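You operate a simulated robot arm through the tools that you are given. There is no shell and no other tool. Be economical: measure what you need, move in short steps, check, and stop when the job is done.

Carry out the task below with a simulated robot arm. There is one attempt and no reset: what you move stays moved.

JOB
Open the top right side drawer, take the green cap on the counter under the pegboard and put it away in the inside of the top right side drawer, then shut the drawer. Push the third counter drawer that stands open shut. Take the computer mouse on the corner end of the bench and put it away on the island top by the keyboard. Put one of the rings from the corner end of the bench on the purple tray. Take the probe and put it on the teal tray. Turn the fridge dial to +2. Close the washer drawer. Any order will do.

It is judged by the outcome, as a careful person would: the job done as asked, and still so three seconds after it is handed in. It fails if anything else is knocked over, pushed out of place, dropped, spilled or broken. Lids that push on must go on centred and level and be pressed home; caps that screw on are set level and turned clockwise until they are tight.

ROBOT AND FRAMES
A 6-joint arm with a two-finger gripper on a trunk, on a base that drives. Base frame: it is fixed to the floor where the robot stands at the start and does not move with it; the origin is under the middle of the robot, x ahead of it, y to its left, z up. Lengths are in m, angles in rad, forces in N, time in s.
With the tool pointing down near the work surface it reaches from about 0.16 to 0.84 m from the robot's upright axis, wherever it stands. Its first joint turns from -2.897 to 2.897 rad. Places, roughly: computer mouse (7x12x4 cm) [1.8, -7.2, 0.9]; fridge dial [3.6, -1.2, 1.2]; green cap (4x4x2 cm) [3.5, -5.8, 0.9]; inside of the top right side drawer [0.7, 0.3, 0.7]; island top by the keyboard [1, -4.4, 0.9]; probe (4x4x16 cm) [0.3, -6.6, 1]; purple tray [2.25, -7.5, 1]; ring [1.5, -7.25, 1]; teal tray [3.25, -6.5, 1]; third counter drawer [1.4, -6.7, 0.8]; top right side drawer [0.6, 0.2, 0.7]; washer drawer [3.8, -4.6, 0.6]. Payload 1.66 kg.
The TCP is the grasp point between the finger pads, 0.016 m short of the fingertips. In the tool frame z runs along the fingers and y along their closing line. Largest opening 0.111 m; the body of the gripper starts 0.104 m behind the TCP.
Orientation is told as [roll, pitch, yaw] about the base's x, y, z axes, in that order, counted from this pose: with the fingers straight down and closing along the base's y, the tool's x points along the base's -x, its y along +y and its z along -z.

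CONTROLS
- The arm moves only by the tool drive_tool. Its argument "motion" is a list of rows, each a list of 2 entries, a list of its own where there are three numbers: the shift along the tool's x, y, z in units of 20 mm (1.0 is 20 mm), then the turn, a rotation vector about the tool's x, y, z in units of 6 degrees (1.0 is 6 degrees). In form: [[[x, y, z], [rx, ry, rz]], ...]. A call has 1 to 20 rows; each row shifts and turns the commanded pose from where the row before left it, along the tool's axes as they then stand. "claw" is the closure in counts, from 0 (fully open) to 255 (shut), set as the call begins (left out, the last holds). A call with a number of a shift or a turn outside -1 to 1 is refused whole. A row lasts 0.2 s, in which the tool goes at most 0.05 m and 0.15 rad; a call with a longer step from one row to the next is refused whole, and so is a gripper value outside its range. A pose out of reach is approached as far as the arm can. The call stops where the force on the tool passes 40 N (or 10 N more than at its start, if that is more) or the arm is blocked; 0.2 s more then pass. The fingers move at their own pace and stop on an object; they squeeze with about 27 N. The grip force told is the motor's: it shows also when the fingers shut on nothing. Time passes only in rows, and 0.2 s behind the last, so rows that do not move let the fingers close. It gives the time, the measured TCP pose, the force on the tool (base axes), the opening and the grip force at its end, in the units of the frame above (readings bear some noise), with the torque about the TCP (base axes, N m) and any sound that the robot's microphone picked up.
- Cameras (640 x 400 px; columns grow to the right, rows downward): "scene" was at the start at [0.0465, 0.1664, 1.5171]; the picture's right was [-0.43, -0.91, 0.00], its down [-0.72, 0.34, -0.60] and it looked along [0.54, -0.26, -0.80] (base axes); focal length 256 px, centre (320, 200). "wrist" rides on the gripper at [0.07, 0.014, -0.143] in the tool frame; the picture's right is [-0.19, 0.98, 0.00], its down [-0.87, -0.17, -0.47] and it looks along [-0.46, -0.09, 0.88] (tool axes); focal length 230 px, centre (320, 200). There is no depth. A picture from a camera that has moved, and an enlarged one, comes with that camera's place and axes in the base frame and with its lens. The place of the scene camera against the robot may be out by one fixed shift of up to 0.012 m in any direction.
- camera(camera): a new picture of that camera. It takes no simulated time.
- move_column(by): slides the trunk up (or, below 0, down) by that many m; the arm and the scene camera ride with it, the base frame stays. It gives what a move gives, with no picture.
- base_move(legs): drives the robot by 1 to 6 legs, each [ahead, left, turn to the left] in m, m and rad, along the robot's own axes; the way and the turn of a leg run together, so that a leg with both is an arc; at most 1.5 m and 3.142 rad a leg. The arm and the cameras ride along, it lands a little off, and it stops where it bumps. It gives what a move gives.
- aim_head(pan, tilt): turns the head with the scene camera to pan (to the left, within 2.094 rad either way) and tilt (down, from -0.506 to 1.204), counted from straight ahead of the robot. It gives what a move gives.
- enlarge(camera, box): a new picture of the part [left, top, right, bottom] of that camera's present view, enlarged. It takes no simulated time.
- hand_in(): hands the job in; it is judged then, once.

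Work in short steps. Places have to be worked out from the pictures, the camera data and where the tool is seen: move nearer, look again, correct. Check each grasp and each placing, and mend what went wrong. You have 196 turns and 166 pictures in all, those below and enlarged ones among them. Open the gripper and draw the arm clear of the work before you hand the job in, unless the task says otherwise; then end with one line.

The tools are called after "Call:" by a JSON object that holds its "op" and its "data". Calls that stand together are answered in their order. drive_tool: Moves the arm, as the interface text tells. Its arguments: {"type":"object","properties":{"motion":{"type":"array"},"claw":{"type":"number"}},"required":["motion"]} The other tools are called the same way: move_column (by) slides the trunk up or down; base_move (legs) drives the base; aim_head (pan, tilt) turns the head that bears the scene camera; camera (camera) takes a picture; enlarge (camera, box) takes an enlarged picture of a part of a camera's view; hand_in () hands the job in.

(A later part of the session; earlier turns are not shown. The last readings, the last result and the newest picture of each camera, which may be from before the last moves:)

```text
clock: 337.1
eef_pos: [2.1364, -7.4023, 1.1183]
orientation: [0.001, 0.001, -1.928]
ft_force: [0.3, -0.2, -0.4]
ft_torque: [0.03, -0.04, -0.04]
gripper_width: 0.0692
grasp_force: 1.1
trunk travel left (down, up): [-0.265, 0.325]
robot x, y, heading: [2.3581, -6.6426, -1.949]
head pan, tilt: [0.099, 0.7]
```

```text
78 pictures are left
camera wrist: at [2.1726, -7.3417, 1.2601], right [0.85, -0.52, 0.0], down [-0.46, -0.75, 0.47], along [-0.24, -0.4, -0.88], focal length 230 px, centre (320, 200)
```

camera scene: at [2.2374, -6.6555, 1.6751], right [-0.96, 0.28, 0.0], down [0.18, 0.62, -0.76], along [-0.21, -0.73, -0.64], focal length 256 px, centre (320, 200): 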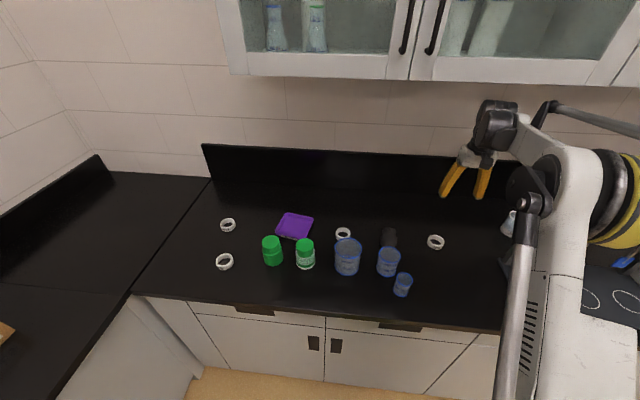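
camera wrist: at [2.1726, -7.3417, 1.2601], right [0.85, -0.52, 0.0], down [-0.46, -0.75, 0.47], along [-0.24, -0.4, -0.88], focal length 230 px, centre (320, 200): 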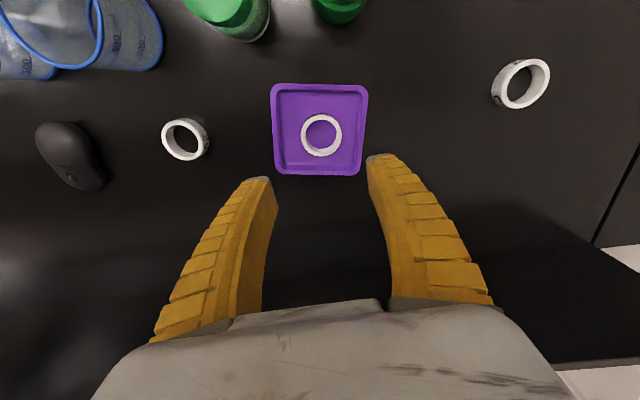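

Ring rests in the tray. Next the mouse at ≈(1.797,-7.234): shift base right and get above it with open gripper.

Call:
{"op": "base_move", "data": {"legs": [[0, -0.3, 0]]}}

Call:
{"op": "drive_tool", "data": {"motion": [[[0.5, -0.95, 0], [0, 0, 0]], [[0.5, -0.95, 0], [0, 0, 0]], [[0.5, -0.95, 0], [0, 0, 0]], [[0.5, -0.95, 0], [0, 0, 0]]], "claw": 0}}

Call:
{"op": "camera", "data": {"camera": "wrist"}}

```text
clock: 339.1
eef_pos: [1.8598, -7.2921, 1.1182]
orientation: [0.002, 0.0, -1.924]
ft_force: [-1.4, 0.5, 0.0]
ft_torque: [-0.02, -0.03, -0.01]
gripper_width: 0.0692
grasp_force: 0.7
trunk travel left (down, up): [-0.265, 0.325]
robot x, y, heading: [2.0774, -6.5307, -1.951]
head pan, tilt: [0.099, 0.7]
```

```text
clock: 340.1
eef_pos: [1.8056, -7.2279, 1.1186]
orientation: [0.002, -0.001, -1.925]
ft_force: [-0.6, 0.3, -0.5]
ft_torque: [0.01, 0.02, -0.01]
gripper_width: 0.1109
grasp_force: 0.0
trunk travel left (down, up): [-0.265, 0.325]
robot x, y, heading: [2.0835, -6.5312, -1.949]
head pan, tilt: [0.099, 0.7]
```

```text
77 pictures are left
camera wrist: at [1.8426, -7.1677, 1.261], right [0.86, -0.52, 0.0], down [-0.46, -0.75, 0.47], along [-0.24, -0.4, -0.88], focal length 230 px, centre (320, 200)
```

wrist: 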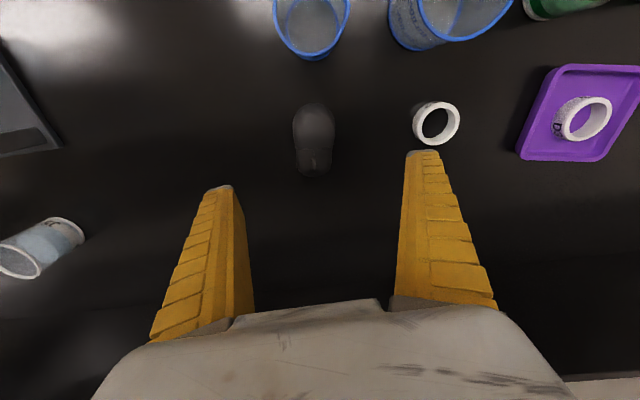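

Mouse ≈(1.794,-7.232), its long axis along the reach direction: closing direction is right. I align and descend.

Call:
{"op": "drive_tool", "data": {"motion": [[[-0.4, -0.5, 0], [0, 0, 0]], [[0, 0, 1], [0, 0, 0]], [[0, 0, 1], [0, 0, 0]], [[0, 0, 1], [0, 0, 0]], [[0, 0, 1], [0, 0, 0]], [[0, 0, 1], [0, 0, 0]], [[0, 0, 1], [0, 0, 0]]]}}

Call:
{"op": "camera", "data": {"camera": "wrist"}}

```text
clock: 341.7
eef_pos: [1.7918, -7.2337, 0.9972]
orientation: [0.001, -0.001, -1.922]
ft_force: [0.1, -0.1, -0.6]
ft_torque: [-0.04, -0.01, -0.01]
gripper_width: 0.1108
grasp_force: 0.1
trunk travel left (down, up): [-0.265, 0.325]
robot x, y, heading: [2.0831, -6.5331, -1.948]
head pan, tilt: [0.099, 0.7]
```

```text
76 pictures are left
camera wrist: at [1.8285, -7.173, 1.1395], right [0.86, -0.52, 0.0], down [-0.46, -0.75, 0.47], along [-0.24, -0.4, -0.88], focal length 230 px, centre (320, 200)
```

wrist: 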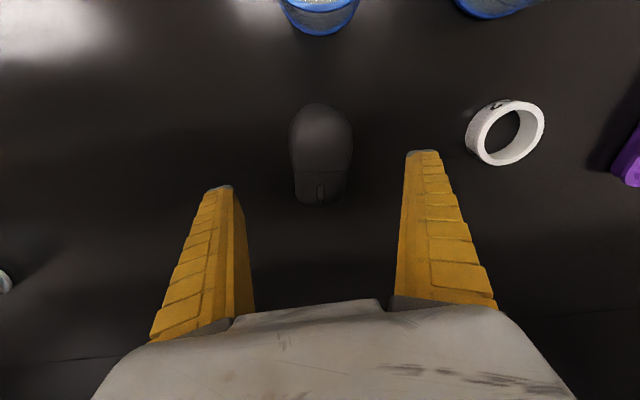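

Call:
{"op": "drive_tool", "data": {"motion": [[[0.3, 0.1, 1], [0, 0, 0]], [[0, 0, 1], [0, 0, 0]], [[0, 0, 1], [0, 0, 0]], [[0, 0, 0.6], [0, 0, 0]]]}}

Call:
{"op": "drive_tool", "data": {"motion": [[[0, 0, 0], [0, 0, 0]], [[0, 0, 0], [0, 0, 0]], [[0, 0, 0], [0, 0, 0]]], "claw": 255}}

Call:
{"op": "drive_tool", "data": {"motion": [[[0, 0, -1], [0, 0, 0]], [[0, 0, -1], [0, 0, 0]], [[0, 0, -1], [0, 0, 0]], [[0, 0, -1], [0, 0, 0]], [[0, 0, -1], [0, 0, 0]], [[0, 0, -1], [0, 0, 0]], [[0, 0, -1], [0, 0, 0]], [[0, 0, -1], [0, 0, 0]], [[0, 0, -1], [0, 0, 0]], [[0, 0, -1], [0, 0, 0]], [[0, 0, -1], [0, 0, 0]], [[0, 0, -1], [0, 0, 0]]]}}

Call:
{"op": "camera", "data": {"camera": "wrist"}}

```text
clock: 342.7
eef_pos: [1.7946, -7.2285, 0.9251]
orientation: [0.004, 0.001, -1.922]
ft_force: [0.1, -0.9, -0.3]
ft_torque: [0.02, 0.0, 0.05]
gripper_width: 0.1108
grasp_force: 0.0
trunk travel left (down, up): [-0.265, 0.325]
robot x, y, heading: [2.081, -6.5325, -1.947]
head pan, tilt: [0.099, 0.7]
```

```text
clock: 343.5
eef_pos: [1.7961, -7.2285, 0.9262]
orientation: [0.001, 0.002, -1.924]
ft_force: [-0.6, 0.9, 0.6]
ft_torque: [-0.05, 0.08, -0.06]
gripper_width: 0.0603
grasp_force: 26.8
trunk travel left (down, up): [-0.265, 0.325]
robot x, y, heading: [2.0816, -6.5314, -1.947]
head pan, tilt: [0.099, 0.7]
```

```text
clock: 346.1
eef_pos: [1.7965, -7.2281, 1.1676]
orientation: [0.002, 0.001, -1.923]
ft_force: [-0.7, -0.3, -0.1]
ft_torque: [0.01, -0.01, 0.0]
gripper_width: 0.0599
grasp_force: 26.6
trunk travel left (down, up): [-0.265, 0.325]
robot x, y, heading: [2.0837, -6.534, -1.944]
head pan, tilt: [0.099, 0.7]
```

```text
75 pictures are left
camera wrist: at [1.833, -7.1674, 1.3083], right [0.86, -0.52, 0.0], down [-0.46, -0.75, 0.47], along [-0.24, -0.4, -0.88], focal length 230 px, centre (320, 200)
```

wrist: 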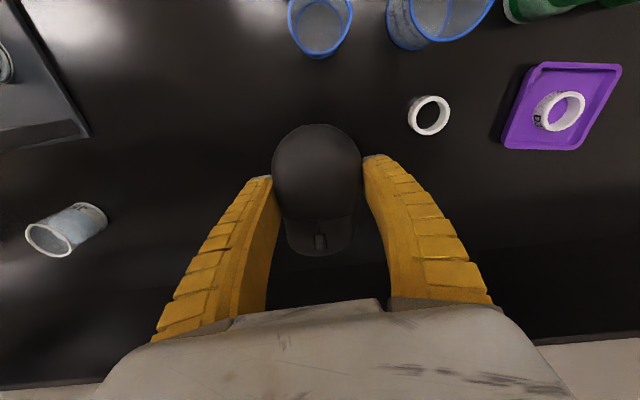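

Mouse held (60 mm). I back away, turn around to face the island end, and look for the keyboard.

Call:
{"op": "base_move", "data": {"legs": [[-0.55, 0, 0], [0, -0.6, 0], [0, 0, 3.12]]}}

Call:
{"op": "aim_head", "data": {"pan": 0.6, "tilt": 0.5}}

Call:
{"op": "camera", "data": {"camera": "scene"}}

```text
clock: 359.5
eef_pos: [2.0302, -5.1107, 1.166]
orientation: [0.001, 0.0, 1.196]
ft_force: [0.0, -0.8, -1.2]
ft_torque: [0.0, -0.02, 0.01]
gripper_width: 0.0595
grasp_force: 26.9
trunk travel left (down, up): [-0.265, 0.325]
robot x, y, heading: [1.7303, -5.8046, 1.173]
head pan, tilt: [0.099, 0.7]
```

```text
clock: 360.4
eef_pos: [2.0301, -5.112, 1.166]
orientation: [0.0, -0.001, 1.194]
ft_force: [-0.2, -0.4, -1.1]
ft_torque: [0.04, -0.01, -0.01]
gripper_width: 0.0597
grasp_force: 26.8
trunk travel left (down, up): [-0.265, 0.325]
robot x, y, heading: [1.7238, -5.8023, 1.168]
head pan, tilt: [0.6, 0.499]
```

```text
74 pictures are left
camera scene: at [1.5283, -5.649, 1.6927], right [0.98, 0.2, 0.0], down [0.09, -0.47, -0.88], along [-0.17, 0.86, -0.48], focal length 256 px, centre (320, 200)
```

scene: 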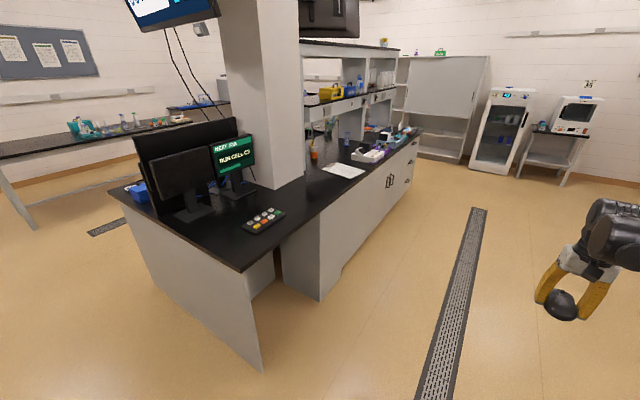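

Call:
{"op": "enlarge", "data": {"camera": "scene", "box": [120, 110, 380, 280]}}

```text
2.35 times, centred on (250, 195) of scene
camera zoom: at [1.5283, -5.649, 1.6927], right [0.98, 0.2, 0.0], down [0.09, -0.47, -0.88], along [-0.17, 0.86, -0.48], focal length 602 px, centre (485, 212)
```

zoom: 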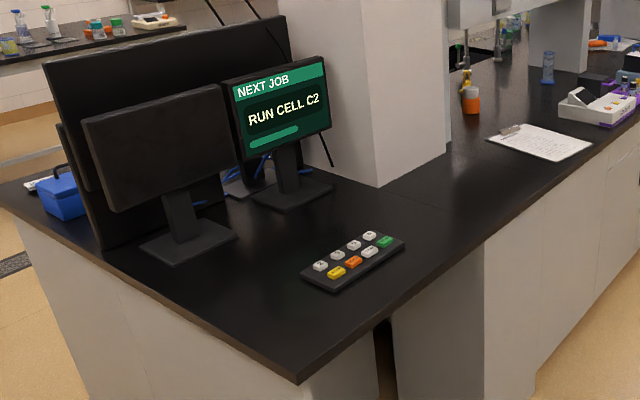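

The keyboard is the keypad at ≈(0.99,-4.54); the free spot right of it is ≈ u 1.87, v 3.83. I go around to face it from the corridor side.

Call:
{"op": "base_move", "data": {"legs": [[0, 0, 1.57], [0, -1.07, 0], [0.25, 0, 0]]}}

Call:
{"op": "aim_head", "data": {"pan": 0.0, "tilt": 0.7}}

Call:
{"op": "camera", "data": {"camera": "scene"}}

Call:
{"op": "camera", "data": {"camera": "wrist"}}

```text
clock: 371.1
eef_pos: [1.2685, -4.4074, 1.1659]
orientation: [0.002, 0.001, 2.74]
ft_force: [0.2, 0.3, -0.8]
ft_torque: [0.01, -0.05, 0.01]
gripper_width: 0.0593
grasp_force: 27.1
trunk travel left (down, up): [-0.265, 0.325]
robot x, y, heading: [1.9512, -4.7282, 2.717]
head pan, tilt: [0.6, 0.499]
```

```text
clock: 372.1
eef_pos: [1.2698, -4.4088, 1.1664]
orientation: [0.002, 0.0, 2.74]
ft_force: [0.3, -0.4, -0.8]
ft_torque: [-0.01, -0.02, -0.02]
gripper_width: 0.0594
grasp_force: 27.2
trunk travel left (down, up): [-0.265, 0.325]
robot x, y, heading: [1.9479, -4.7275, 2.713]
head pan, tilt: [0.0, 0.7]
```

```text
72 pictures are left
camera scene: at [1.8134, -4.8649, 1.6751], right [0.41, 0.91, 0.0], down [0.59, -0.27, -0.77], along [-0.7, 0.32, -0.64], focal length 256 px, centre (320, 200)
```

scene: 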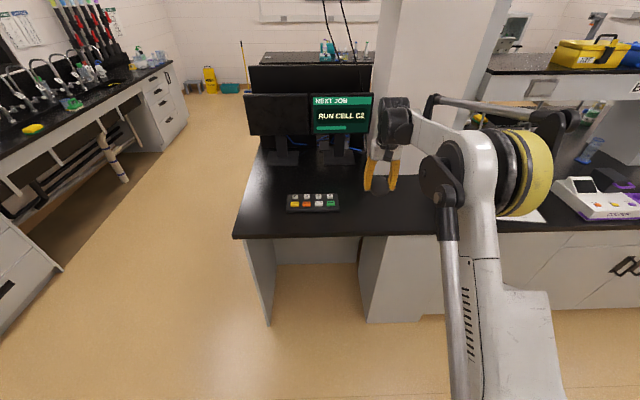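

```text
71 pictures are left
camera wrist: at [1.3288, -4.448, 1.3079], right [-0.56, -0.83, 0.0], down [-0.73, 0.49, 0.47], along [-0.39, 0.26, -0.88], focal length 230 px, centre (320, 200)
```

wrist: 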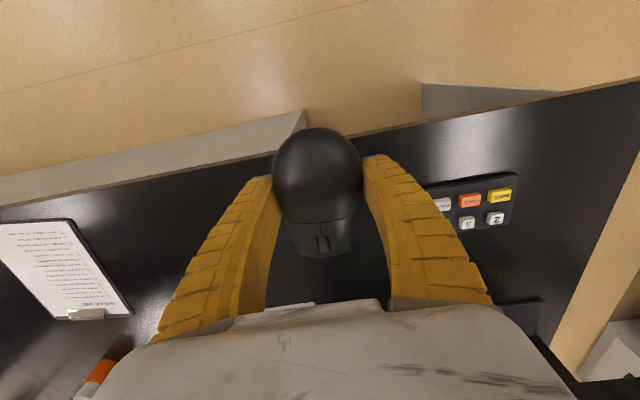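

Target for the mouse ≈(1.056,-4.326), just right of the keypad. I drive ahead 0.2 m and check.

Call:
{"op": "base_move", "data": {"legs": [[0.21, 0, 0]]}}

Call:
{"op": "camera", "data": {"camera": "wrist"}}

Call:
{"op": "camera", "data": {"camera": "scene"}}

```text
clock: 373.8
eef_pos: [1.0787, -4.3157, 1.1657]
orientation: [0.004, 0.002, 2.737]
ft_force: [0.1, 0.2, 0.1]
ft_torque: [-0.02, -0.04, 0.01]
gripper_width: 0.0596
grasp_force: 26.5
trunk travel left (down, up): [-0.265, 0.325]
robot x, y, heading: [1.7559, -4.6368, 2.716]
head pan, tilt: [0.0, 0.7]
```

```text
70 pictures are left
camera wrist: at [1.1376, -4.3564, 1.3073], right [-0.56, -0.83, 0.0], down [-0.73, 0.5, 0.47], along [-0.39, 0.26, -0.88], focal length 230 px, centre (320, 200)
```

wrist: 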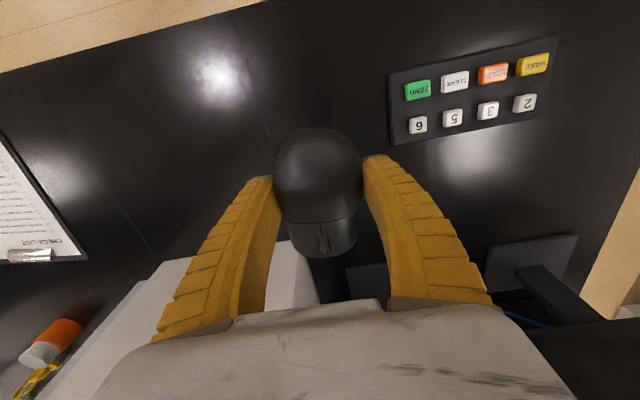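

```text
69 pictures are left
camera scene: at [1.6197, -4.7758, 1.675], right [0.42, 0.91, 0.0], down [0.59, -0.27, -0.76], along [-0.69, 0.32, -0.64], focal length 256 px, centre (320, 200)
```

scene: 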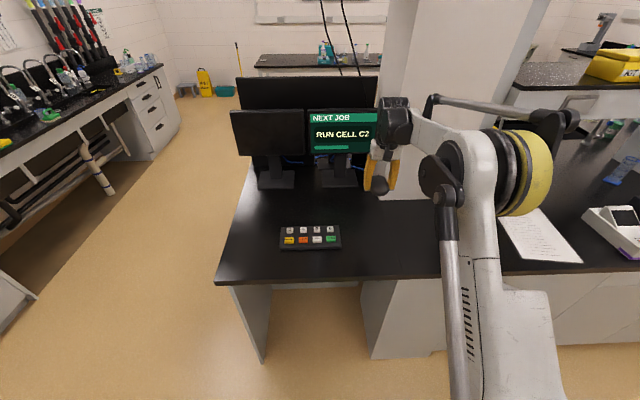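

TCP is ~12 cm right of the keypad's end; I move 3.5 cm nearer and lower.

Call:
{"op": "drive_tool", "data": {"motion": [[[0, 0.9, 0], [0, 0, 0]], [[0, 0.9, 0], [0, 0, 0]], [[0, 0, 1], [0, 0, 0]], [[0, 0, 1], [0, 0, 0]], [[0, 0, 1], [0, 0, 0]], [[0, 0, 1], [0, 0, 0]], [[0, 0, 1], [0, 0, 0]], [[0, 0, 1], [0, 0, 0]], [[0, 0, 1], [0, 0, 0]], [[0, 0, 1], [0, 0, 0]], [[0, 0, 1], [0, 0, 0]], [[0, 0, 1], [0, 0, 0]], [[0, 0, 1], [0, 0, 0]]]}}

Call:
{"op": "camera", "data": {"camera": "wrist"}}

```text
clock: 376.6
eef_pos: [1.0636, -4.3511, 0.9464]
orientation: [0.002, 0.001, 2.736]
ft_force: [0.6, 0.6, -0.8]
ft_torque: [-0.02, -0.04, 0.01]
gripper_width: 0.0593
grasp_force: 26.6
trunk travel left (down, up): [-0.265, 0.325]
robot x, y, heading: [1.7604, -4.6408, 2.715]
head pan, tilt: [0.0, 0.7]
```

```text
68 pictures are left
camera wrist: at [1.1229, -4.391, 1.089], right [-0.56, -0.83, 0.0], down [-0.73, 0.5, 0.47], along [-0.39, 0.26, -0.88], focal length 230 px, centre (320, 200)
```

wrist: 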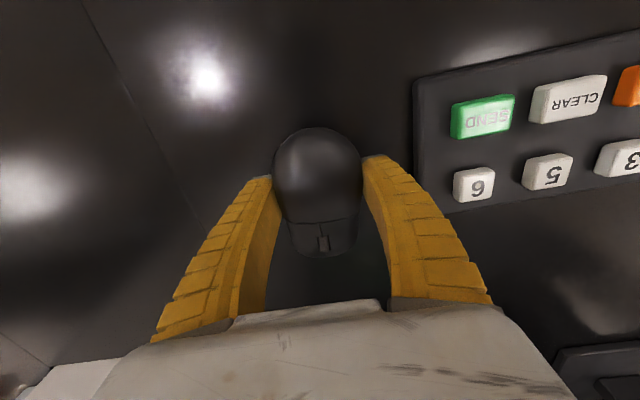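

Call:
{"op": "drive_tool", "data": {"motion": [[[0, -0.6, 0], [0, 0, 0]], [[0, 0, 0.4], [0, 0, 0]], [[0, 0, 0.25], [0, 0, 0]], [[0, 0, 0.2], [0, 0, 0]], [[0, 0, 0.2], [0, 0, 0]]]}}

```text
clock: 377.8
eef_pos: [1.0705, -4.3388, 0.9251]
orientation: [0.001, -0.001, 2.734]
ft_force: [-1.1, 1.7, 7.5]
ft_torque: [0.19, 0.3, -0.03]
gripper_width: 0.0598
grasp_force: 26.9
trunk travel left (down, up): [-0.265, 0.325]
robot x, y, heading: [1.7589, -4.6419, 2.713]
head pan, tilt: [0.0, 0.7]
```

Contact (7.5 N). I open gently to ~8 cm and lift.

Call:
{"op": "drive_tool", "data": {"motion": [[[0, 0, 0], [0, 0, 0]], [[0, 0, 0], [0, 0, 0]], [[0, 0, -0.6], [0, 0, 0]], [[0, 0, -1], [0, 0, 0]], [[0, 0, -1], [0, 0, 0]], [[0, 0, -1], [0, 0, 0]], [[0, 0, -1], [0, 0, 0]], [[0, 0, -1], [0, 0, 0]], [[0, 0, -1], [0, 0, 0]], [[0, 0, -1], [0, 0, 0]], [[0, 0, -1], [0, 0, 0]], [[0, 0, -1], [0, 0, 0]], [[0, 0, -1], [0, 0, 0]], [[0, 0, -1], [0, 0, 0]]], "claw": 70}}

Call:
{"op": "camera", "data": {"camera": "wrist"}}

```text
clock: 380.8
eef_pos: [1.0696, -4.3383, 1.1559]
orientation: [0.001, 0.001, 2.734]
ft_force: [-1.0, -0.4, -0.2]
ft_torque: [-0.01, 0.04, -0.02]
gripper_width: 0.0817
grasp_force: 1.3
trunk travel left (down, up): [-0.265, 0.325]
robot x, y, heading: [1.7588, -4.6385, 2.705]
head pan, tilt: [0.0, 0.7]
```

```text
67 pictures are left
camera wrist: at [1.1295, -4.378, 1.2973], right [-0.56, -0.83, 0.0], down [-0.73, 0.5, 0.47], along [-0.39, 0.26, -0.88], focal length 230 px, centre (320, 200)
```

wrist: 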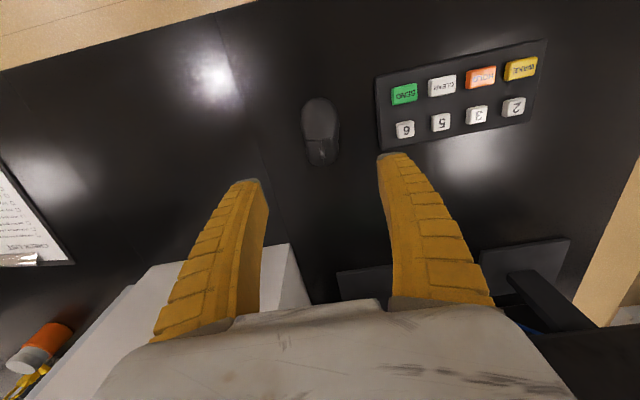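

Mouse is placed by the keypad. Now to the probe: back off, turn to the far bench, and drive in front of it.

Call:
{"op": "base_move", "data": {"legs": [[-0.35, 0, 0], [0, 0, 1.6], [1.1, 0, 0], [0, -0.85, 0]]}}

Call:
{"op": "aim_head", "data": {"pan": 0.1, "tilt": 0.6}}

Call:
{"op": "camera", "data": {"camera": "scene"}}

```text
clock: 396.2
eef_pos: [0.6064, -6.1864, 1.1557]
orientation: [0.003, -0.002, -1.915]
ft_force: [0.7, -0.2, 0.1]
ft_torque: [0.0, -0.04, 0.01]
gripper_width: 0.0819
grasp_force: 0.4
trunk travel left (down, up): [-0.265, 0.325]
robot x, y, heading: [0.863, -5.4771, -1.944]
head pan, tilt: [0.0, 0.7]
```

```text
clock: 396.9
eef_pos: [0.6076, -6.1868, 1.1557]
orientation: [0.002, 0.0, -1.915]
ft_force: [-1.0, 0.5, 0.0]
ft_torque: [0.02, 0.03, 0.03]
gripper_width: 0.0819
grasp_force: 0.5
trunk travel left (down, up): [-0.265, 0.325]
robot x, y, heading: [0.8654, -5.4785, -1.943]
head pan, tilt: [0.099, 0.6]
```

```text
66 pictures are left
camera scene: at [1.0248, -5.606, 1.6836], right [-0.96, 0.27, 0.0], down [0.15, 0.54, -0.82], along [-0.22, -0.79, -0.57], focal length 256 px, centre (320, 200)
```

scene: 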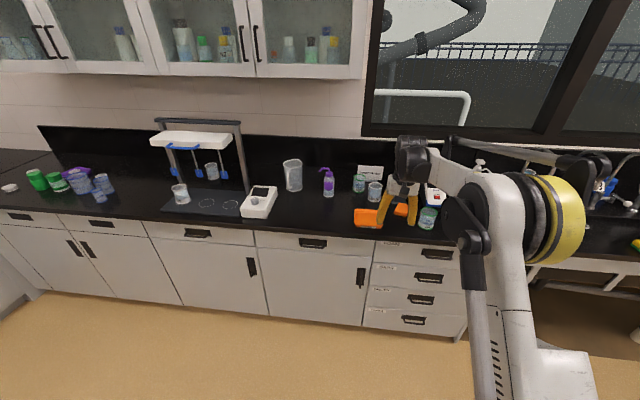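

The gripper hides the probe; I shift the base left and forward, then look.

Call:
{"op": "base_move", "data": {"legs": [[0, 0.28, 0], [0.25, 0, 0]]}}

Call:
{"op": "aim_head", "data": {"pan": -0.25, "tilt": 0.7}}

Call:
{"op": "camera", "data": {"camera": "scene"}}

Call:
{"op": "camera", "data": {"camera": "wrist"}}

```text
clock: 400.3
eef_pos: [0.7762, -6.5154, 1.1552]
orientation: [0.002, 0.002, -1.914]
ft_force: [0.3, -0.8, -0.4]
ft_torque: [0.01, 0.0, 0.0]
gripper_width: 0.0818
grasp_force: 1.2
trunk travel left (down, up): [-0.265, 0.325]
robot x, y, heading: [1.0341, -5.806, -1.938]
head pan, tilt: [0.099, 0.6]
```

```text
clock: 401.1
eef_pos: [0.7767, -6.5159, 1.1535]
orientation: [0.001, 0.0, -1.917]
ft_force: [0.3, 0.9, -0.3]
ft_torque: [0.03, -0.02, -0.01]
gripper_width: 0.0819
grasp_force: 1.0
trunk travel left (down, up): [-0.265, 0.325]
robot x, y, heading: [1.0371, -5.8099, -1.94]
head pan, tilt: [-0.25, 0.7]
```

```text
65 pictures are left
camera scene: at [1.1679, -5.9192, 1.6751], right [-0.82, 0.58, 0.0], down [0.37, 0.53, -0.77], along [-0.44, -0.62, -0.64], focal length 256 px, centre (320, 200)
```

scene: 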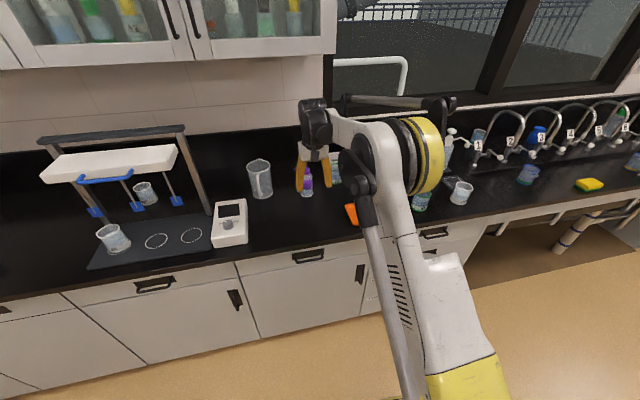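

```text
64 pictures are left
camera wrist: at [0.8125, -6.4549, 1.2967], right [0.86, -0.51, 0.0], down [-0.45, -0.76, 0.47], along [-0.24, -0.41, -0.88], focal length 230 px, centre (320, 200)
```

wrist: 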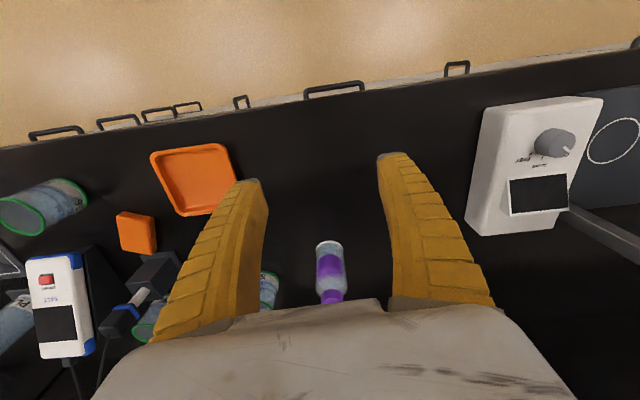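

The probe stands in the black holder at ≈(0.33,-6.59), cable on top. I plan a level grasp (probe axis along tool x) so it can be laid flat later. First I level the tool and get a good look.

Call:
{"op": "drive_tool", "data": {"motion": [[[0, 0, 0], [0, -1, 0]], [[0, 0, 0], [0, -1, 0]], [[0, 0, 0], [0, -1, 0]], [[0, 0, 0], [0, -1, 0]], [[0, 0, 0], [0, -1, 0]], [[0, 0, 0], [0, -1, 0]], [[0, 0, 0], [0, -1, 0]], [[0, 0, 0], [0, -1, 0]], [[0, 0, 0], [0, -1, 0]], [[0, 0, 0], [0, -1, 0]], [[0, 0, 0], [0, -1, 0]], [[0, 0, 0], [0, -1, 0]], [[0, 0, 0], [0, -1, 0]], [[0, 0, 0], [0, -1, 0]], [[0, 0, 0], [0, -1, 0]]]}}

Call:
{"op": "base_move", "data": {"legs": [[0, -0.37, -0.03]]}}

Call:
{"op": "camera", "data": {"camera": "wrist"}}

Call:
{"op": "enlarge", "data": {"camera": "scene", "box": [200, 130, 440, 280]}}

```text
clock: 404.3
eef_pos: [0.7768, -6.5164, 1.1573]
orientation: [0.027, -1.54, -1.936]
ft_force: [-0.6, 0.7, -0.3]
ft_torque: [-0.02, -0.02, -0.02]
gripper_width: 0.0818
grasp_force: 0.8
trunk travel left (down, up): [-0.265, 0.325]
robot x, y, heading: [1.0326, -5.8055, -1.934]
head pan, tilt: [-0.25, 0.7]
```

```text
clock: 406.6
eef_pos: [0.4167, -6.3708, 1.1576]
orientation: [0.054, -1.538, -1.994]
ft_force: [0.0, -0.7, 0.0]
ft_torque: [0.02, -0.02, 0.05]
gripper_width: 0.0817
grasp_force: 0.9
trunk travel left (down, up): [-0.265, 0.325]
robot x, y, heading: [0.6894, -5.6707, -1.972]
head pan, tilt: [-0.25, 0.7]
```

```text
63 pictures are left
camera wrist: at [0.4815, -6.2416, 1.0909], right [0.91, -0.36, 0.19], down [0.0, 0.47, 0.88], along [-0.41, -0.8, 0.43], focal length 230 px, centre (320, 200)
```

wrist: 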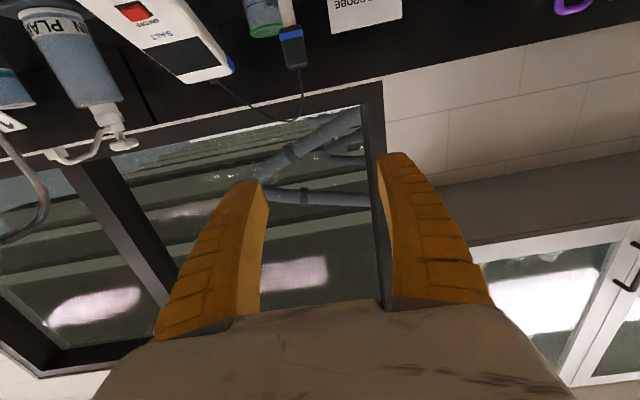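

```text
2.67 times, centred on (320, 205) of scene
camera zoom: at [0.8239, -5.7855, 1.6751], right [-0.8, 0.6, 0.0], down [0.39, 0.51, -0.76], along [-0.46, -0.61, -0.64], focal length 682 px, centre (320, 187)
```

zoom: 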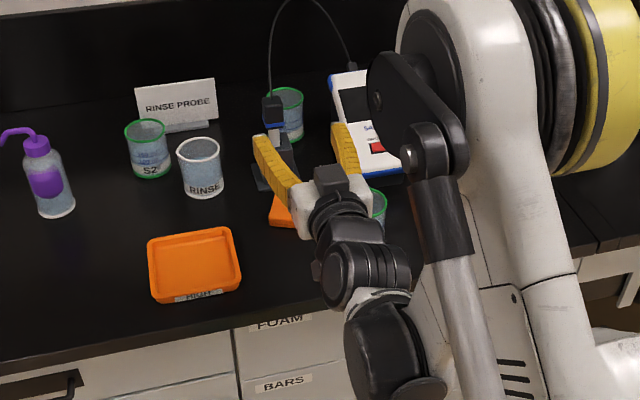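

Probe cap at ≈(0.315,-6.585), z 1.03–1.06; the tool is in line. I lower to z≈1.035 and approach in two parts.

Call:
{"op": "move_column", "data": {"by": -0.12}}

Call:
{"op": "base_move", "data": {"legs": [[0.1, 0, 0]]}}

Call:
{"op": "camera", "data": {"camera": "wrist"}}

Call:
{"op": "enlarge", "data": {"camera": "scene", "box": [220, 120, 420, 250]}}

```text
clock: 408.1
eef_pos: [0.4168, -6.3711, 1.0379]
orientation: [0.037, -1.537, -1.976]
ft_force: [0.3, 0.1, 0.6]
ft_torque: [-0.04, 0.0, 0.03]
gripper_width: 0.0815
grasp_force: 1.4
trunk travel left (down, up): [-0.145, 0.445]
robot x, y, heading: [0.6927, -5.6706, -1.967]
head pan, tilt: [-0.25, 0.7]
```

```text
clock: 409.3
eef_pos: [0.3788, -6.465, 1.0361]
orientation: [0.037, -1.539, -1.973]
ft_force: [-0.2, -0.3, 0.2]
ft_torque: [-0.01, 0.0, -0.03]
gripper_width: 0.0819
grasp_force: 0.8
trunk travel left (down, up): [-0.145, 0.445]
robot x, y, heading: [0.6518, -5.7609, -1.972]
head pan, tilt: [-0.25, 0.7]
```

```text
61 pictures are left
camera wrist: at [0.4444, -6.3342, 0.9705], right [0.91, -0.36, 0.19], down [0.0, 0.47, 0.88], along [-0.4, -0.81, 0.43], focal length 230 px, centre (320, 200)
```

wrist: 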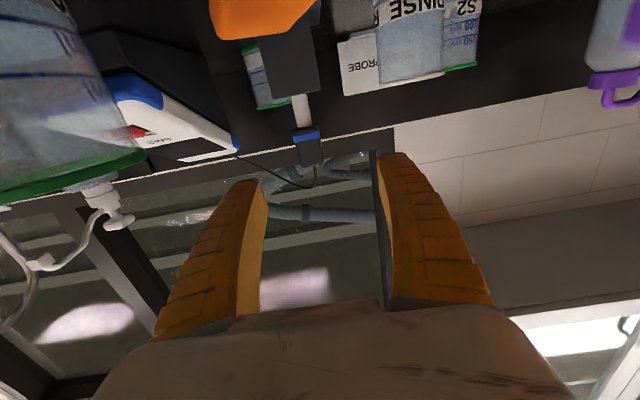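

```text
3.08 times, centred on (320, 185) of scene
camera zoom: at [0.7861, -5.8779, 1.555], right [-0.8, 0.6, 0.0], down [0.39, 0.51, -0.76], along [-0.46, -0.61, -0.64], focal length 787 px, centre (320, 246)
```

zoom: 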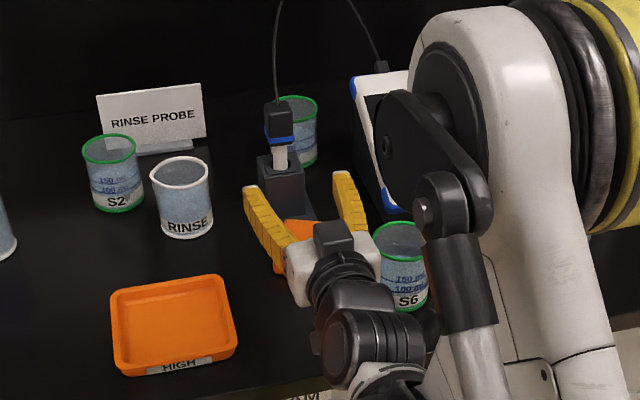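

Cap z≈1.02–1.047, ring 1.017, holder top ≈0.976, probe at ≈(0.315,-6.59). I lower 1.2 cm, correct sideways, drive 0.1 ahead, and recheck.

Call:
{"op": "drive_tool", "data": {"motion": [[[0.6, -0.65, 0], [0, 0, 0]]]}}

Call:
{"op": "base_move", "data": {"legs": [[0.09, 0, 0]]}}

Call:
{"op": "camera", "data": {"camera": "wrist"}}

Call:
{"op": "enlarge", "data": {"camera": "scene", "box": [240, 120, 400, 220]}}

```text
clock: 409.7
eef_pos: [0.3683, -6.4629, 1.0265]
orientation: [0.02, -1.536, -1.96]
ft_force: [0.0, 0.8, 0.1]
ft_torque: [0.01, -0.03, 0.02]
gripper_width: 0.082
grasp_force: 0.8
out of reach, approached as far as the arm can: row 1
trunk travel left (down, up): [-0.145, 0.445]
robot x, y, heading: [0.6543, -5.7624, -1.968]
head pan, tilt: [-0.25, 0.7]
```

```text
clock: 410.8
eef_pos: [0.3344, -6.5444, 1.0265]
orientation: [0.035, -1.536, -1.969]
ft_force: [-0.3, -0.4, -0.8]
ft_torque: [-0.02, 0.0, 0.03]
gripper_width: 0.0819
grasp_force: 0.6
trunk travel left (down, up): [-0.145, 0.445]
robot x, y, heading: [0.6191, -5.8442, -1.966]
head pan, tilt: [-0.25, 0.7]
```

```text
59 pictures are left
camera wrist: at [0.3985, -6.4146, 0.9615], right [0.91, -0.36, 0.19], down [0.0, 0.47, 0.88], along [-0.4, -0.81, 0.43], focal length 230 px, centre (320, 200)
```

wrist: 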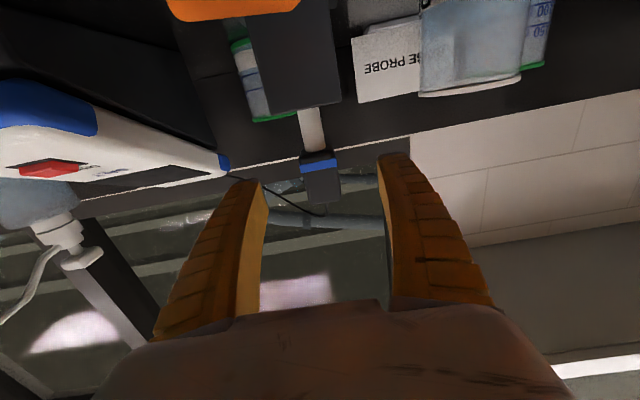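

```text
4.00 times, centred on (320, 170) of scene
camera zoom: at [0.7523, -5.9586, 1.555], right [-0.8, 0.6, 0.0], down [0.39, 0.51, -0.76], along [-0.46, -0.61, -0.64], focal length 1023 px, centre (320, 320)
```

zoom: 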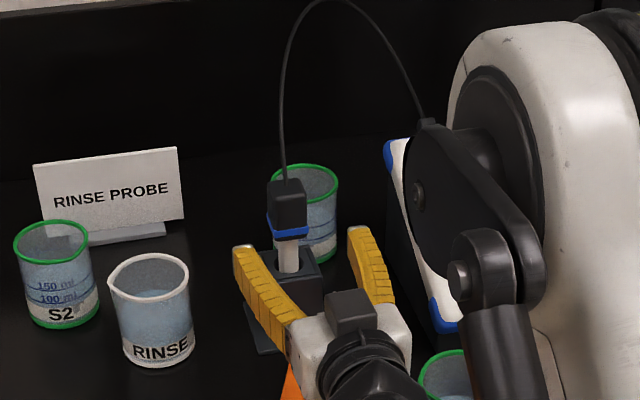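

Ring is ~6 cm ahead of the TCP, aligned sideways and in height. I drive 0.055 ahead.

Call:
{"op": "base_move", "data": {"legs": [[0.055, 0, 0]]}}

Call:
{"op": "camera", "data": {"camera": "wrist"}}

```text
clock: 411.7
eef_pos: [0.312, -6.5951, 1.0268]
orientation: [0.033, -1.535, -1.971]
ft_force: [0.9, -0.1, 0.0]
ft_torque: [0.0, 0.01, -0.02]
gripper_width: 0.0819
grasp_force: 0.9
trunk travel left (down, up): [-0.145, 0.445]
robot x, y, heading: [0.6017, -5.8931, -1.968]
head pan, tilt: [-0.25, 0.7]
```

```text
57 pictures are left
camera wrist: at [0.3767, -6.4645, 0.9615], right [0.91, -0.36, 0.19], down [0.0, 0.47, 0.88], along [-0.41, -0.81, 0.43], focal length 230 px, centre (320, 200)
```

wrist: 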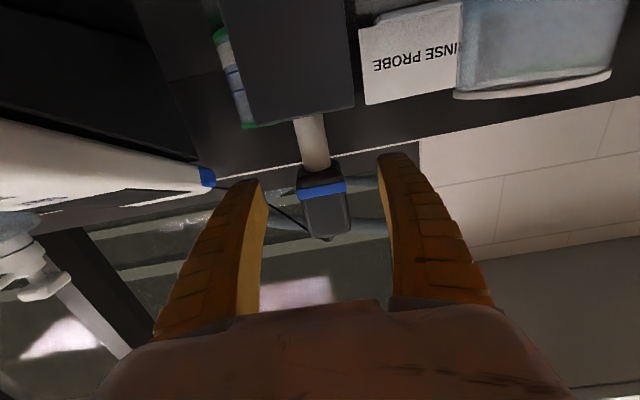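

Cap is between the fingers. Slightly up and in, then close.

Call:
{"op": "drive_tool", "data": {"motion": [[[-0.4, 0, 0.35], [0, 0, 0]], [[0, 0, 0], [0, 0, 0]]]}}

Call:
{"op": "drive_tool", "data": {"motion": [[[0, 0, 0], [0, 0, 0]], [[0, 0, 0], [0, 0, 0]], [[0, 0, 0], [0, 0, 0]]], "claw": 255}}

Call:
{"op": "camera", "data": {"camera": "wrist"}}

```text
clock: 412.3
eef_pos: [0.3099, -6.6002, 1.0364]
orientation: [0.039, -1.537, -1.975]
ft_force: [0.1, -0.1, -0.2]
ft_torque: [0.03, -0.01, -0.01]
gripper_width: 0.0818
grasp_force: 0.9
trunk travel left (down, up): [-0.145, 0.445]
robot x, y, heading: [0.6016, -5.8938, -1.971]
head pan, tilt: [-0.25, 0.7]
```

```text
clock: 413.1
eef_pos: [0.3082, -6.6013, 1.0355]
orientation: [0.036, -1.536, -1.973]
ft_force: [0.4, 0.0, 0.9]
ft_torque: [0.0, -0.05, 0.01]
gripper_width: 0.0261
grasp_force: 27.1
trunk travel left (down, up): [-0.145, 0.445]
robot x, y, heading: [0.6037, -5.8937, -1.973]
head pan, tilt: [-0.25, 0.7]
```

```text
56 pictures are left
camera wrist: at [0.3747, -6.4707, 0.9701], right [0.91, -0.36, 0.19], down [0.0, 0.47, 0.88], along [-0.41, -0.81, 0.43], focal length 230 px, centre (320, 200)
```

wrist: 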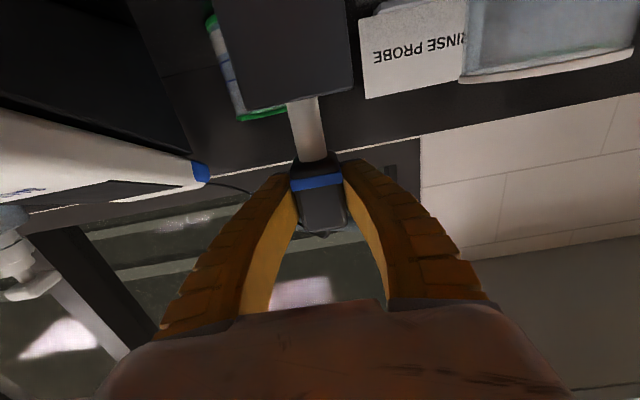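

Gripped (26 mm). I lift straight up with the trunk and watch the cable and force.

Call:
{"op": "move_column", "data": {"by": 0.08}}

Call:
{"op": "enlarge", "data": {"camera": "scene", "box": [220, 80, 420, 220]}}

```text
clock: 414.3
eef_pos: [0.3107, -6.6018, 1.1165]
orientation: [0.033, -1.536, -1.972]
ft_force: [0.2, -0.8, -0.3]
ft_torque: [-0.04, -0.01, -0.01]
gripper_width: 0.0258
grasp_force: 26.9
trunk travel left (down, up): [-0.225, 0.365]
robot x, y, heading: [0.6024, -5.8913, -1.967]
head pan, tilt: [-0.25, 0.7]
```

```text
2.86 times, centred on (320, 150) of scene
camera zoom: at [0.7313, -6.0084, 1.6349], right [-0.8, 0.6, 0.0], down [0.39, 0.51, -0.76], along [-0.46, -0.61, -0.64], focal length 731 px, centre (320, 343)
```

zoom: 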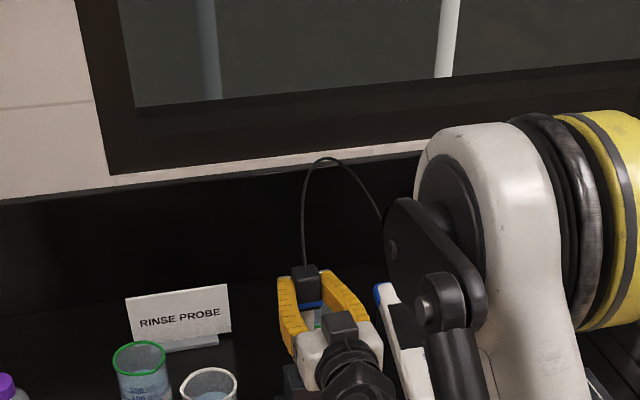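

Lifts freely. I raise further to clear the holder and look again.

Call:
{"op": "move_column", "data": {"by": 0.12}}

Call:
{"op": "camera", "data": {"camera": "wrist"}}

Call:
{"op": "camera", "data": {"camera": "scene"}}

```text
clock: 415.8
eef_pos: [0.3093, -6.6011, 1.2354]
orientation: [0.037, -1.537, -1.971]
ft_force: [-1.4, -0.1, -1.6]
ft_torque: [-0.01, 0.0, -0.02]
gripper_width: 0.0263
grasp_force: 26.9
trunk travel left (down, up): [-0.345, 0.245]
robot x, y, heading: [0.6005, -5.8934, -1.968]
head pan, tilt: [-0.25, 0.7]
```

```text
54 pictures are left
camera wrist: at [0.3745, -6.4709, 1.1697], right [0.91, -0.36, 0.19], down [0.0, 0.47, 0.88], along [-0.41, -0.81, 0.43], focal length 230 px, centre (320, 200)
```

wrist: 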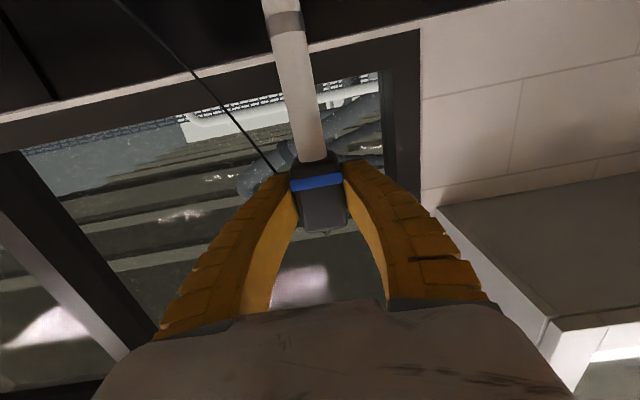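

```text
53 pictures are left
camera scene: at [0.7313, -6.0084, 1.7549], right [-0.8, 0.6, 0.0], down [0.39, 0.51, -0.76], along [-0.46, -0.61, -0.64], focal length 256 px, centre (320, 200)
```

scene: 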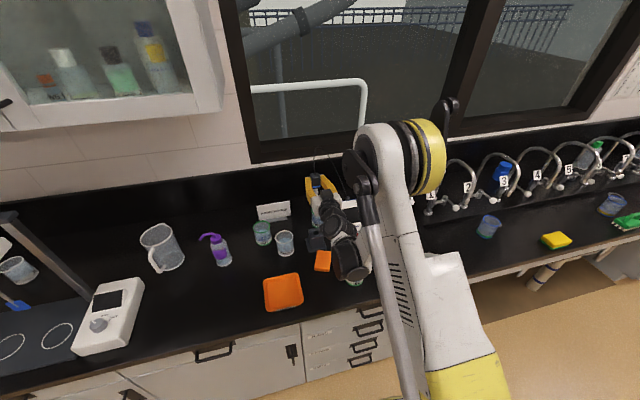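

The cable now looks straight toward the meter. I back off a little and check whether the force rises or the meter moves.

Call:
{"op": "base_move", "data": {"legs": [[-0.12, 0, 0]]}}

Call:
{"op": "camera", "data": {"camera": "wrist"}}

Call:
{"op": "aim_head", "data": {"pan": -0.5, "tilt": 0.7}}

Call:
{"op": "camera", "data": {"camera": "scene"}}

```text
clock: 417.0
eef_pos: [0.3552, -6.4932, 1.2353]
orientation: [0.035, -1.537, -1.971]
ft_force: [-0.1, 0.3, -0.7]
ft_torque: [0.02, 0.0, -0.02]
gripper_width: 0.0263
grasp_force: 27.0
trunk travel left (down, up): [-0.345, 0.245]
robot x, y, heading: [0.6473, -5.7855, -1.967]
head pan, tilt: [-0.25, 0.7]
```

```text
52 pictures are left
camera wrist: at [0.4207, -6.3627, 1.1708], right [0.91, -0.36, 0.19], down [0.0, 0.47, 0.88], along [-0.4, -0.81, 0.43], focal length 230 px, centre (320, 200)
```

wrist: 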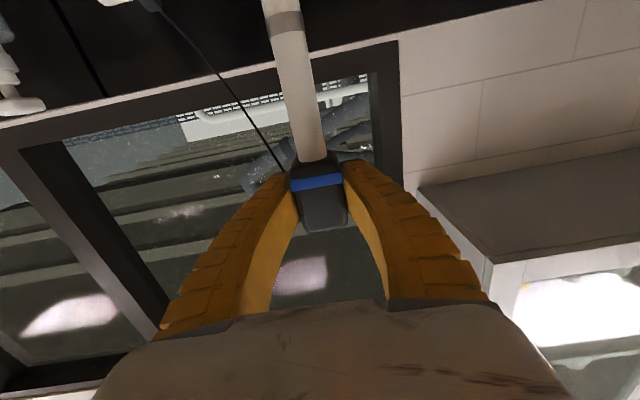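

```text
clock: 417.8
eef_pos: [0.3567, -6.4934, 1.2361]
orientation: [0.036, -1.536, -1.971]
ft_force: [0.3, -0.1, -0.3]
ft_torque: [0.0, 0.02, 0.02]
gripper_width: 0.0261
grasp_force: 27.1
trunk travel left (down, up): [-0.345, 0.245]
robot x, y, heading: [0.644, -5.7911, -1.969]
head pan, tilt: [-0.499, 0.7]
```

```text
51 pictures are left
camera scene: at [0.7614, -5.8863, 1.755], right [-0.63, 0.78, 0.0], down [0.5, 0.4, -0.76], along [-0.6, -0.48, -0.64], focal length 256 px, centre (320, 200)
```

scene: 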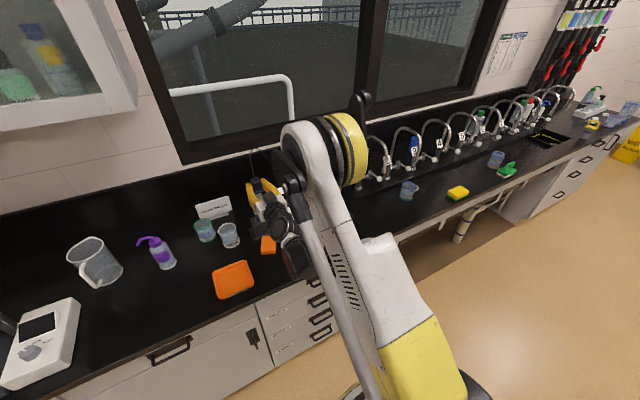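

No force. I back off another 0.3 m and look at the meter.

Call:
{"op": "base_move", "data": {"legs": [[-0.25, 0, 0]]}}

Call:
{"op": "camera", "data": {"camera": "scene"}}

Call:
{"op": "camera", "data": {"camera": "wrist"}}

```text
clock: 419.6
eef_pos: [0.4551, -6.2567, 1.2383]
orientation: [0.035, -1.536, -1.971]
ft_force: [-0.6, 0.2, -0.6]
ft_torque: [0.04, -0.04, 0.03]
gripper_width: 0.0261
grasp_force: 27.3
trunk travel left (down, up): [-0.345, 0.245]
robot x, y, heading: [0.7424, -5.5509, -1.962]
head pan, tilt: [-0.499, 0.7]
```

```text
50 pictures are left
camera scene: at [0.8606, -5.649, 1.7551], right [-0.63, 0.78, 0.0], down [0.5, 0.4, -0.77], along [-0.6, -0.48, -0.64], focal length 256 px, centre (320, 200)
```

scene: 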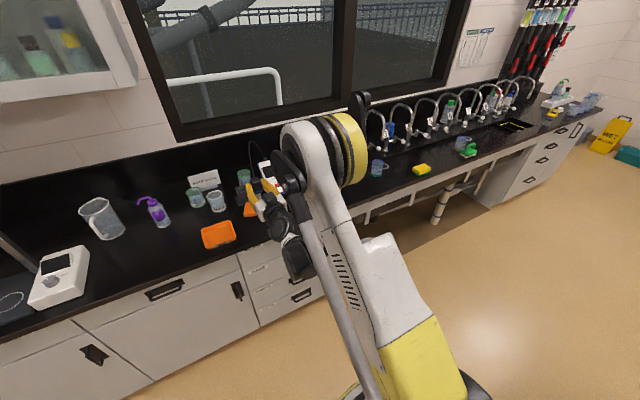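

```text
49 pictures are left
camera wrist: at [0.5196, -6.1273, 1.1704], right [0.91, -0.36, 0.19], down [0.0, 0.47, 0.88], along [-0.4, -0.81, 0.43], focal length 230 px, centre (320, 200)
```

wrist: 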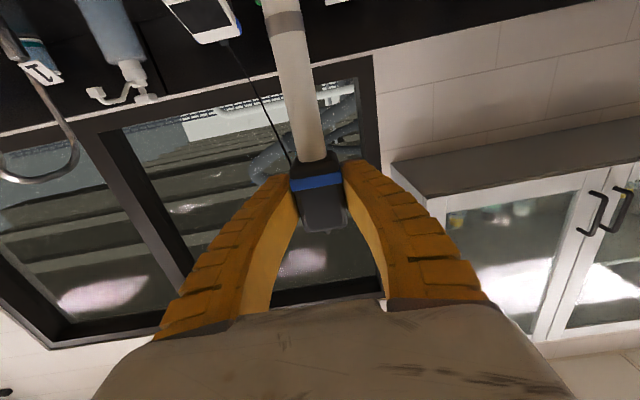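

Meter socket triangulates to the same place before and after, so it hasn't moved. I go on back another 0.3 m and check force again.

Call:
{"op": "base_move", "data": {"legs": [[-0.25, 0, 0]]}}

Call:
{"op": "camera", "data": {"camera": "wrist"}}

```text
clock: 421.5
eef_pos: [0.5511, -6.029, 1.2355]
orientation: [0.038, -1.538, -1.969]
ft_force: [-0.3, -0.4, -0.6]
ft_torque: [0.03, -0.04, 0.01]
gripper_width: 0.026
grasp_force: 27.0
trunk travel left (down, up): [-0.345, 0.245]
robot x, y, heading: [0.8384, -5.323, -1.965]
head pan, tilt: [-0.499, 0.7]
```

```text
48 pictures are left
camera wrist: at [0.6164, -5.8984, 1.1704], right [0.92, -0.35, 0.19], down [0.0, 0.47, 0.88], along [-0.4, -0.81, 0.43], focal length 230 px, centre (320, 200)
```

wrist: 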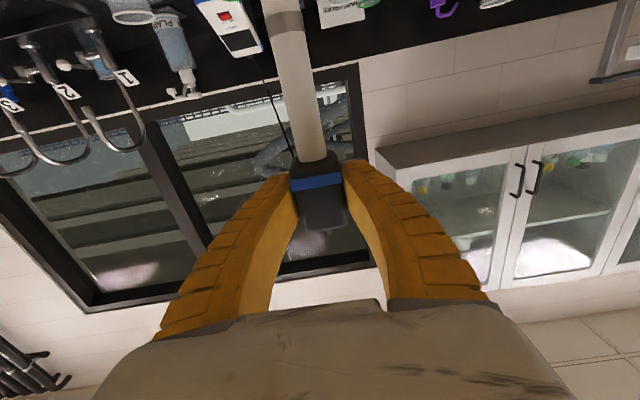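

Still no force, meter in place: the cable stretches freely. I carry on to the teal tray.

Call:
{"op": "base_move", "data": {"legs": [[0, 1.4, 0], [0, 0, 1.56]]}}

Call:
{"op": "aim_head", "data": {"pan": 0.0, "tilt": 0.6}}

Call:
{"op": "camera", "data": {"camera": "scene"}}

```text
clock: 432.2
eef_pos: [2.8497, -6.0641, 1.2357]
orientation: [0.035, -1.535, -0.342]
ft_force: [0.5, 0.9, -0.2]
ft_torque: [-0.01, 0.0, 0.01]
gripper_width: 0.0261
grasp_force: 26.9
trunk travel left (down, up): [-0.345, 0.245]
robot x, y, heading: [2.1285, -5.8117, -0.343]
head pan, tilt: [-0.499, 0.7]
```

```text
clock: 433.1
eef_pos: [2.85, -6.0638, 1.2359]
orientation: [0.038, -1.535, -0.347]
ft_force: [-0.1, 0.3, -1.0]
ft_torque: [0.02, -0.02, 0.01]
gripper_width: 0.0262
grasp_force: 27.4
trunk travel left (down, up): [-0.345, 0.245]
robot x, y, heading: [2.1279, -5.8132, -0.336]
head pan, tilt: [0.0, 0.6]
```

```text
47 pictures are left
camera scene: at [2.2538, -5.6502, 1.7637], right [-0.33, -0.94, 0.0], down [-0.53, 0.19, -0.82], along [0.78, -0.28, -0.57], focal length 256 px, centre (320, 200)
```

scene: 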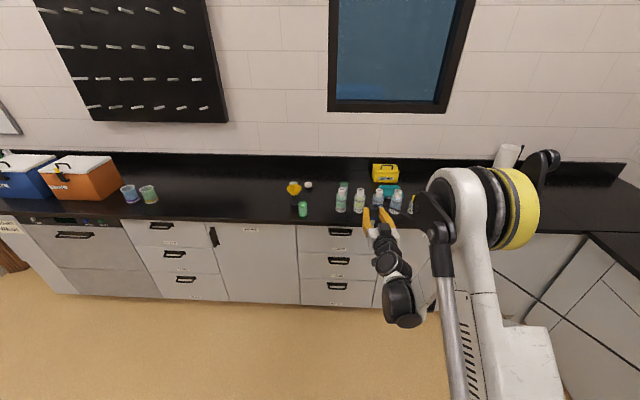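

Call:
{"op": "enlarge", "data": {"camera": "scene", "box": [270, 140, 530, 280]}}

```text
2.46 times, centred on (400, 210) of scene
camera zoom: at [2.2538, -5.6502, 1.7637], right [-0.33, -0.94, 0.0], down [-0.53, 0.19, -0.82], along [0.78, -0.28, -0.57], focal length 629 px, centre (123, 175)
```

zoom: 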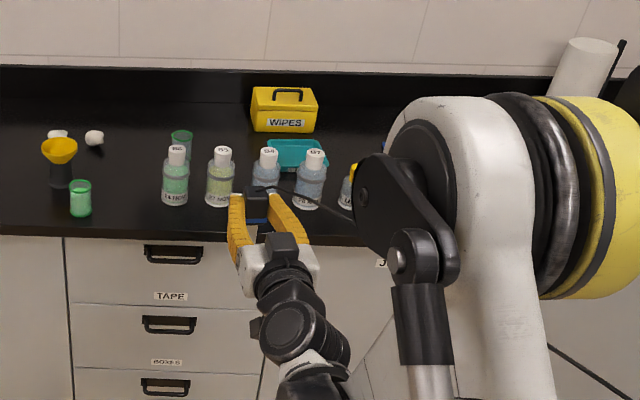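

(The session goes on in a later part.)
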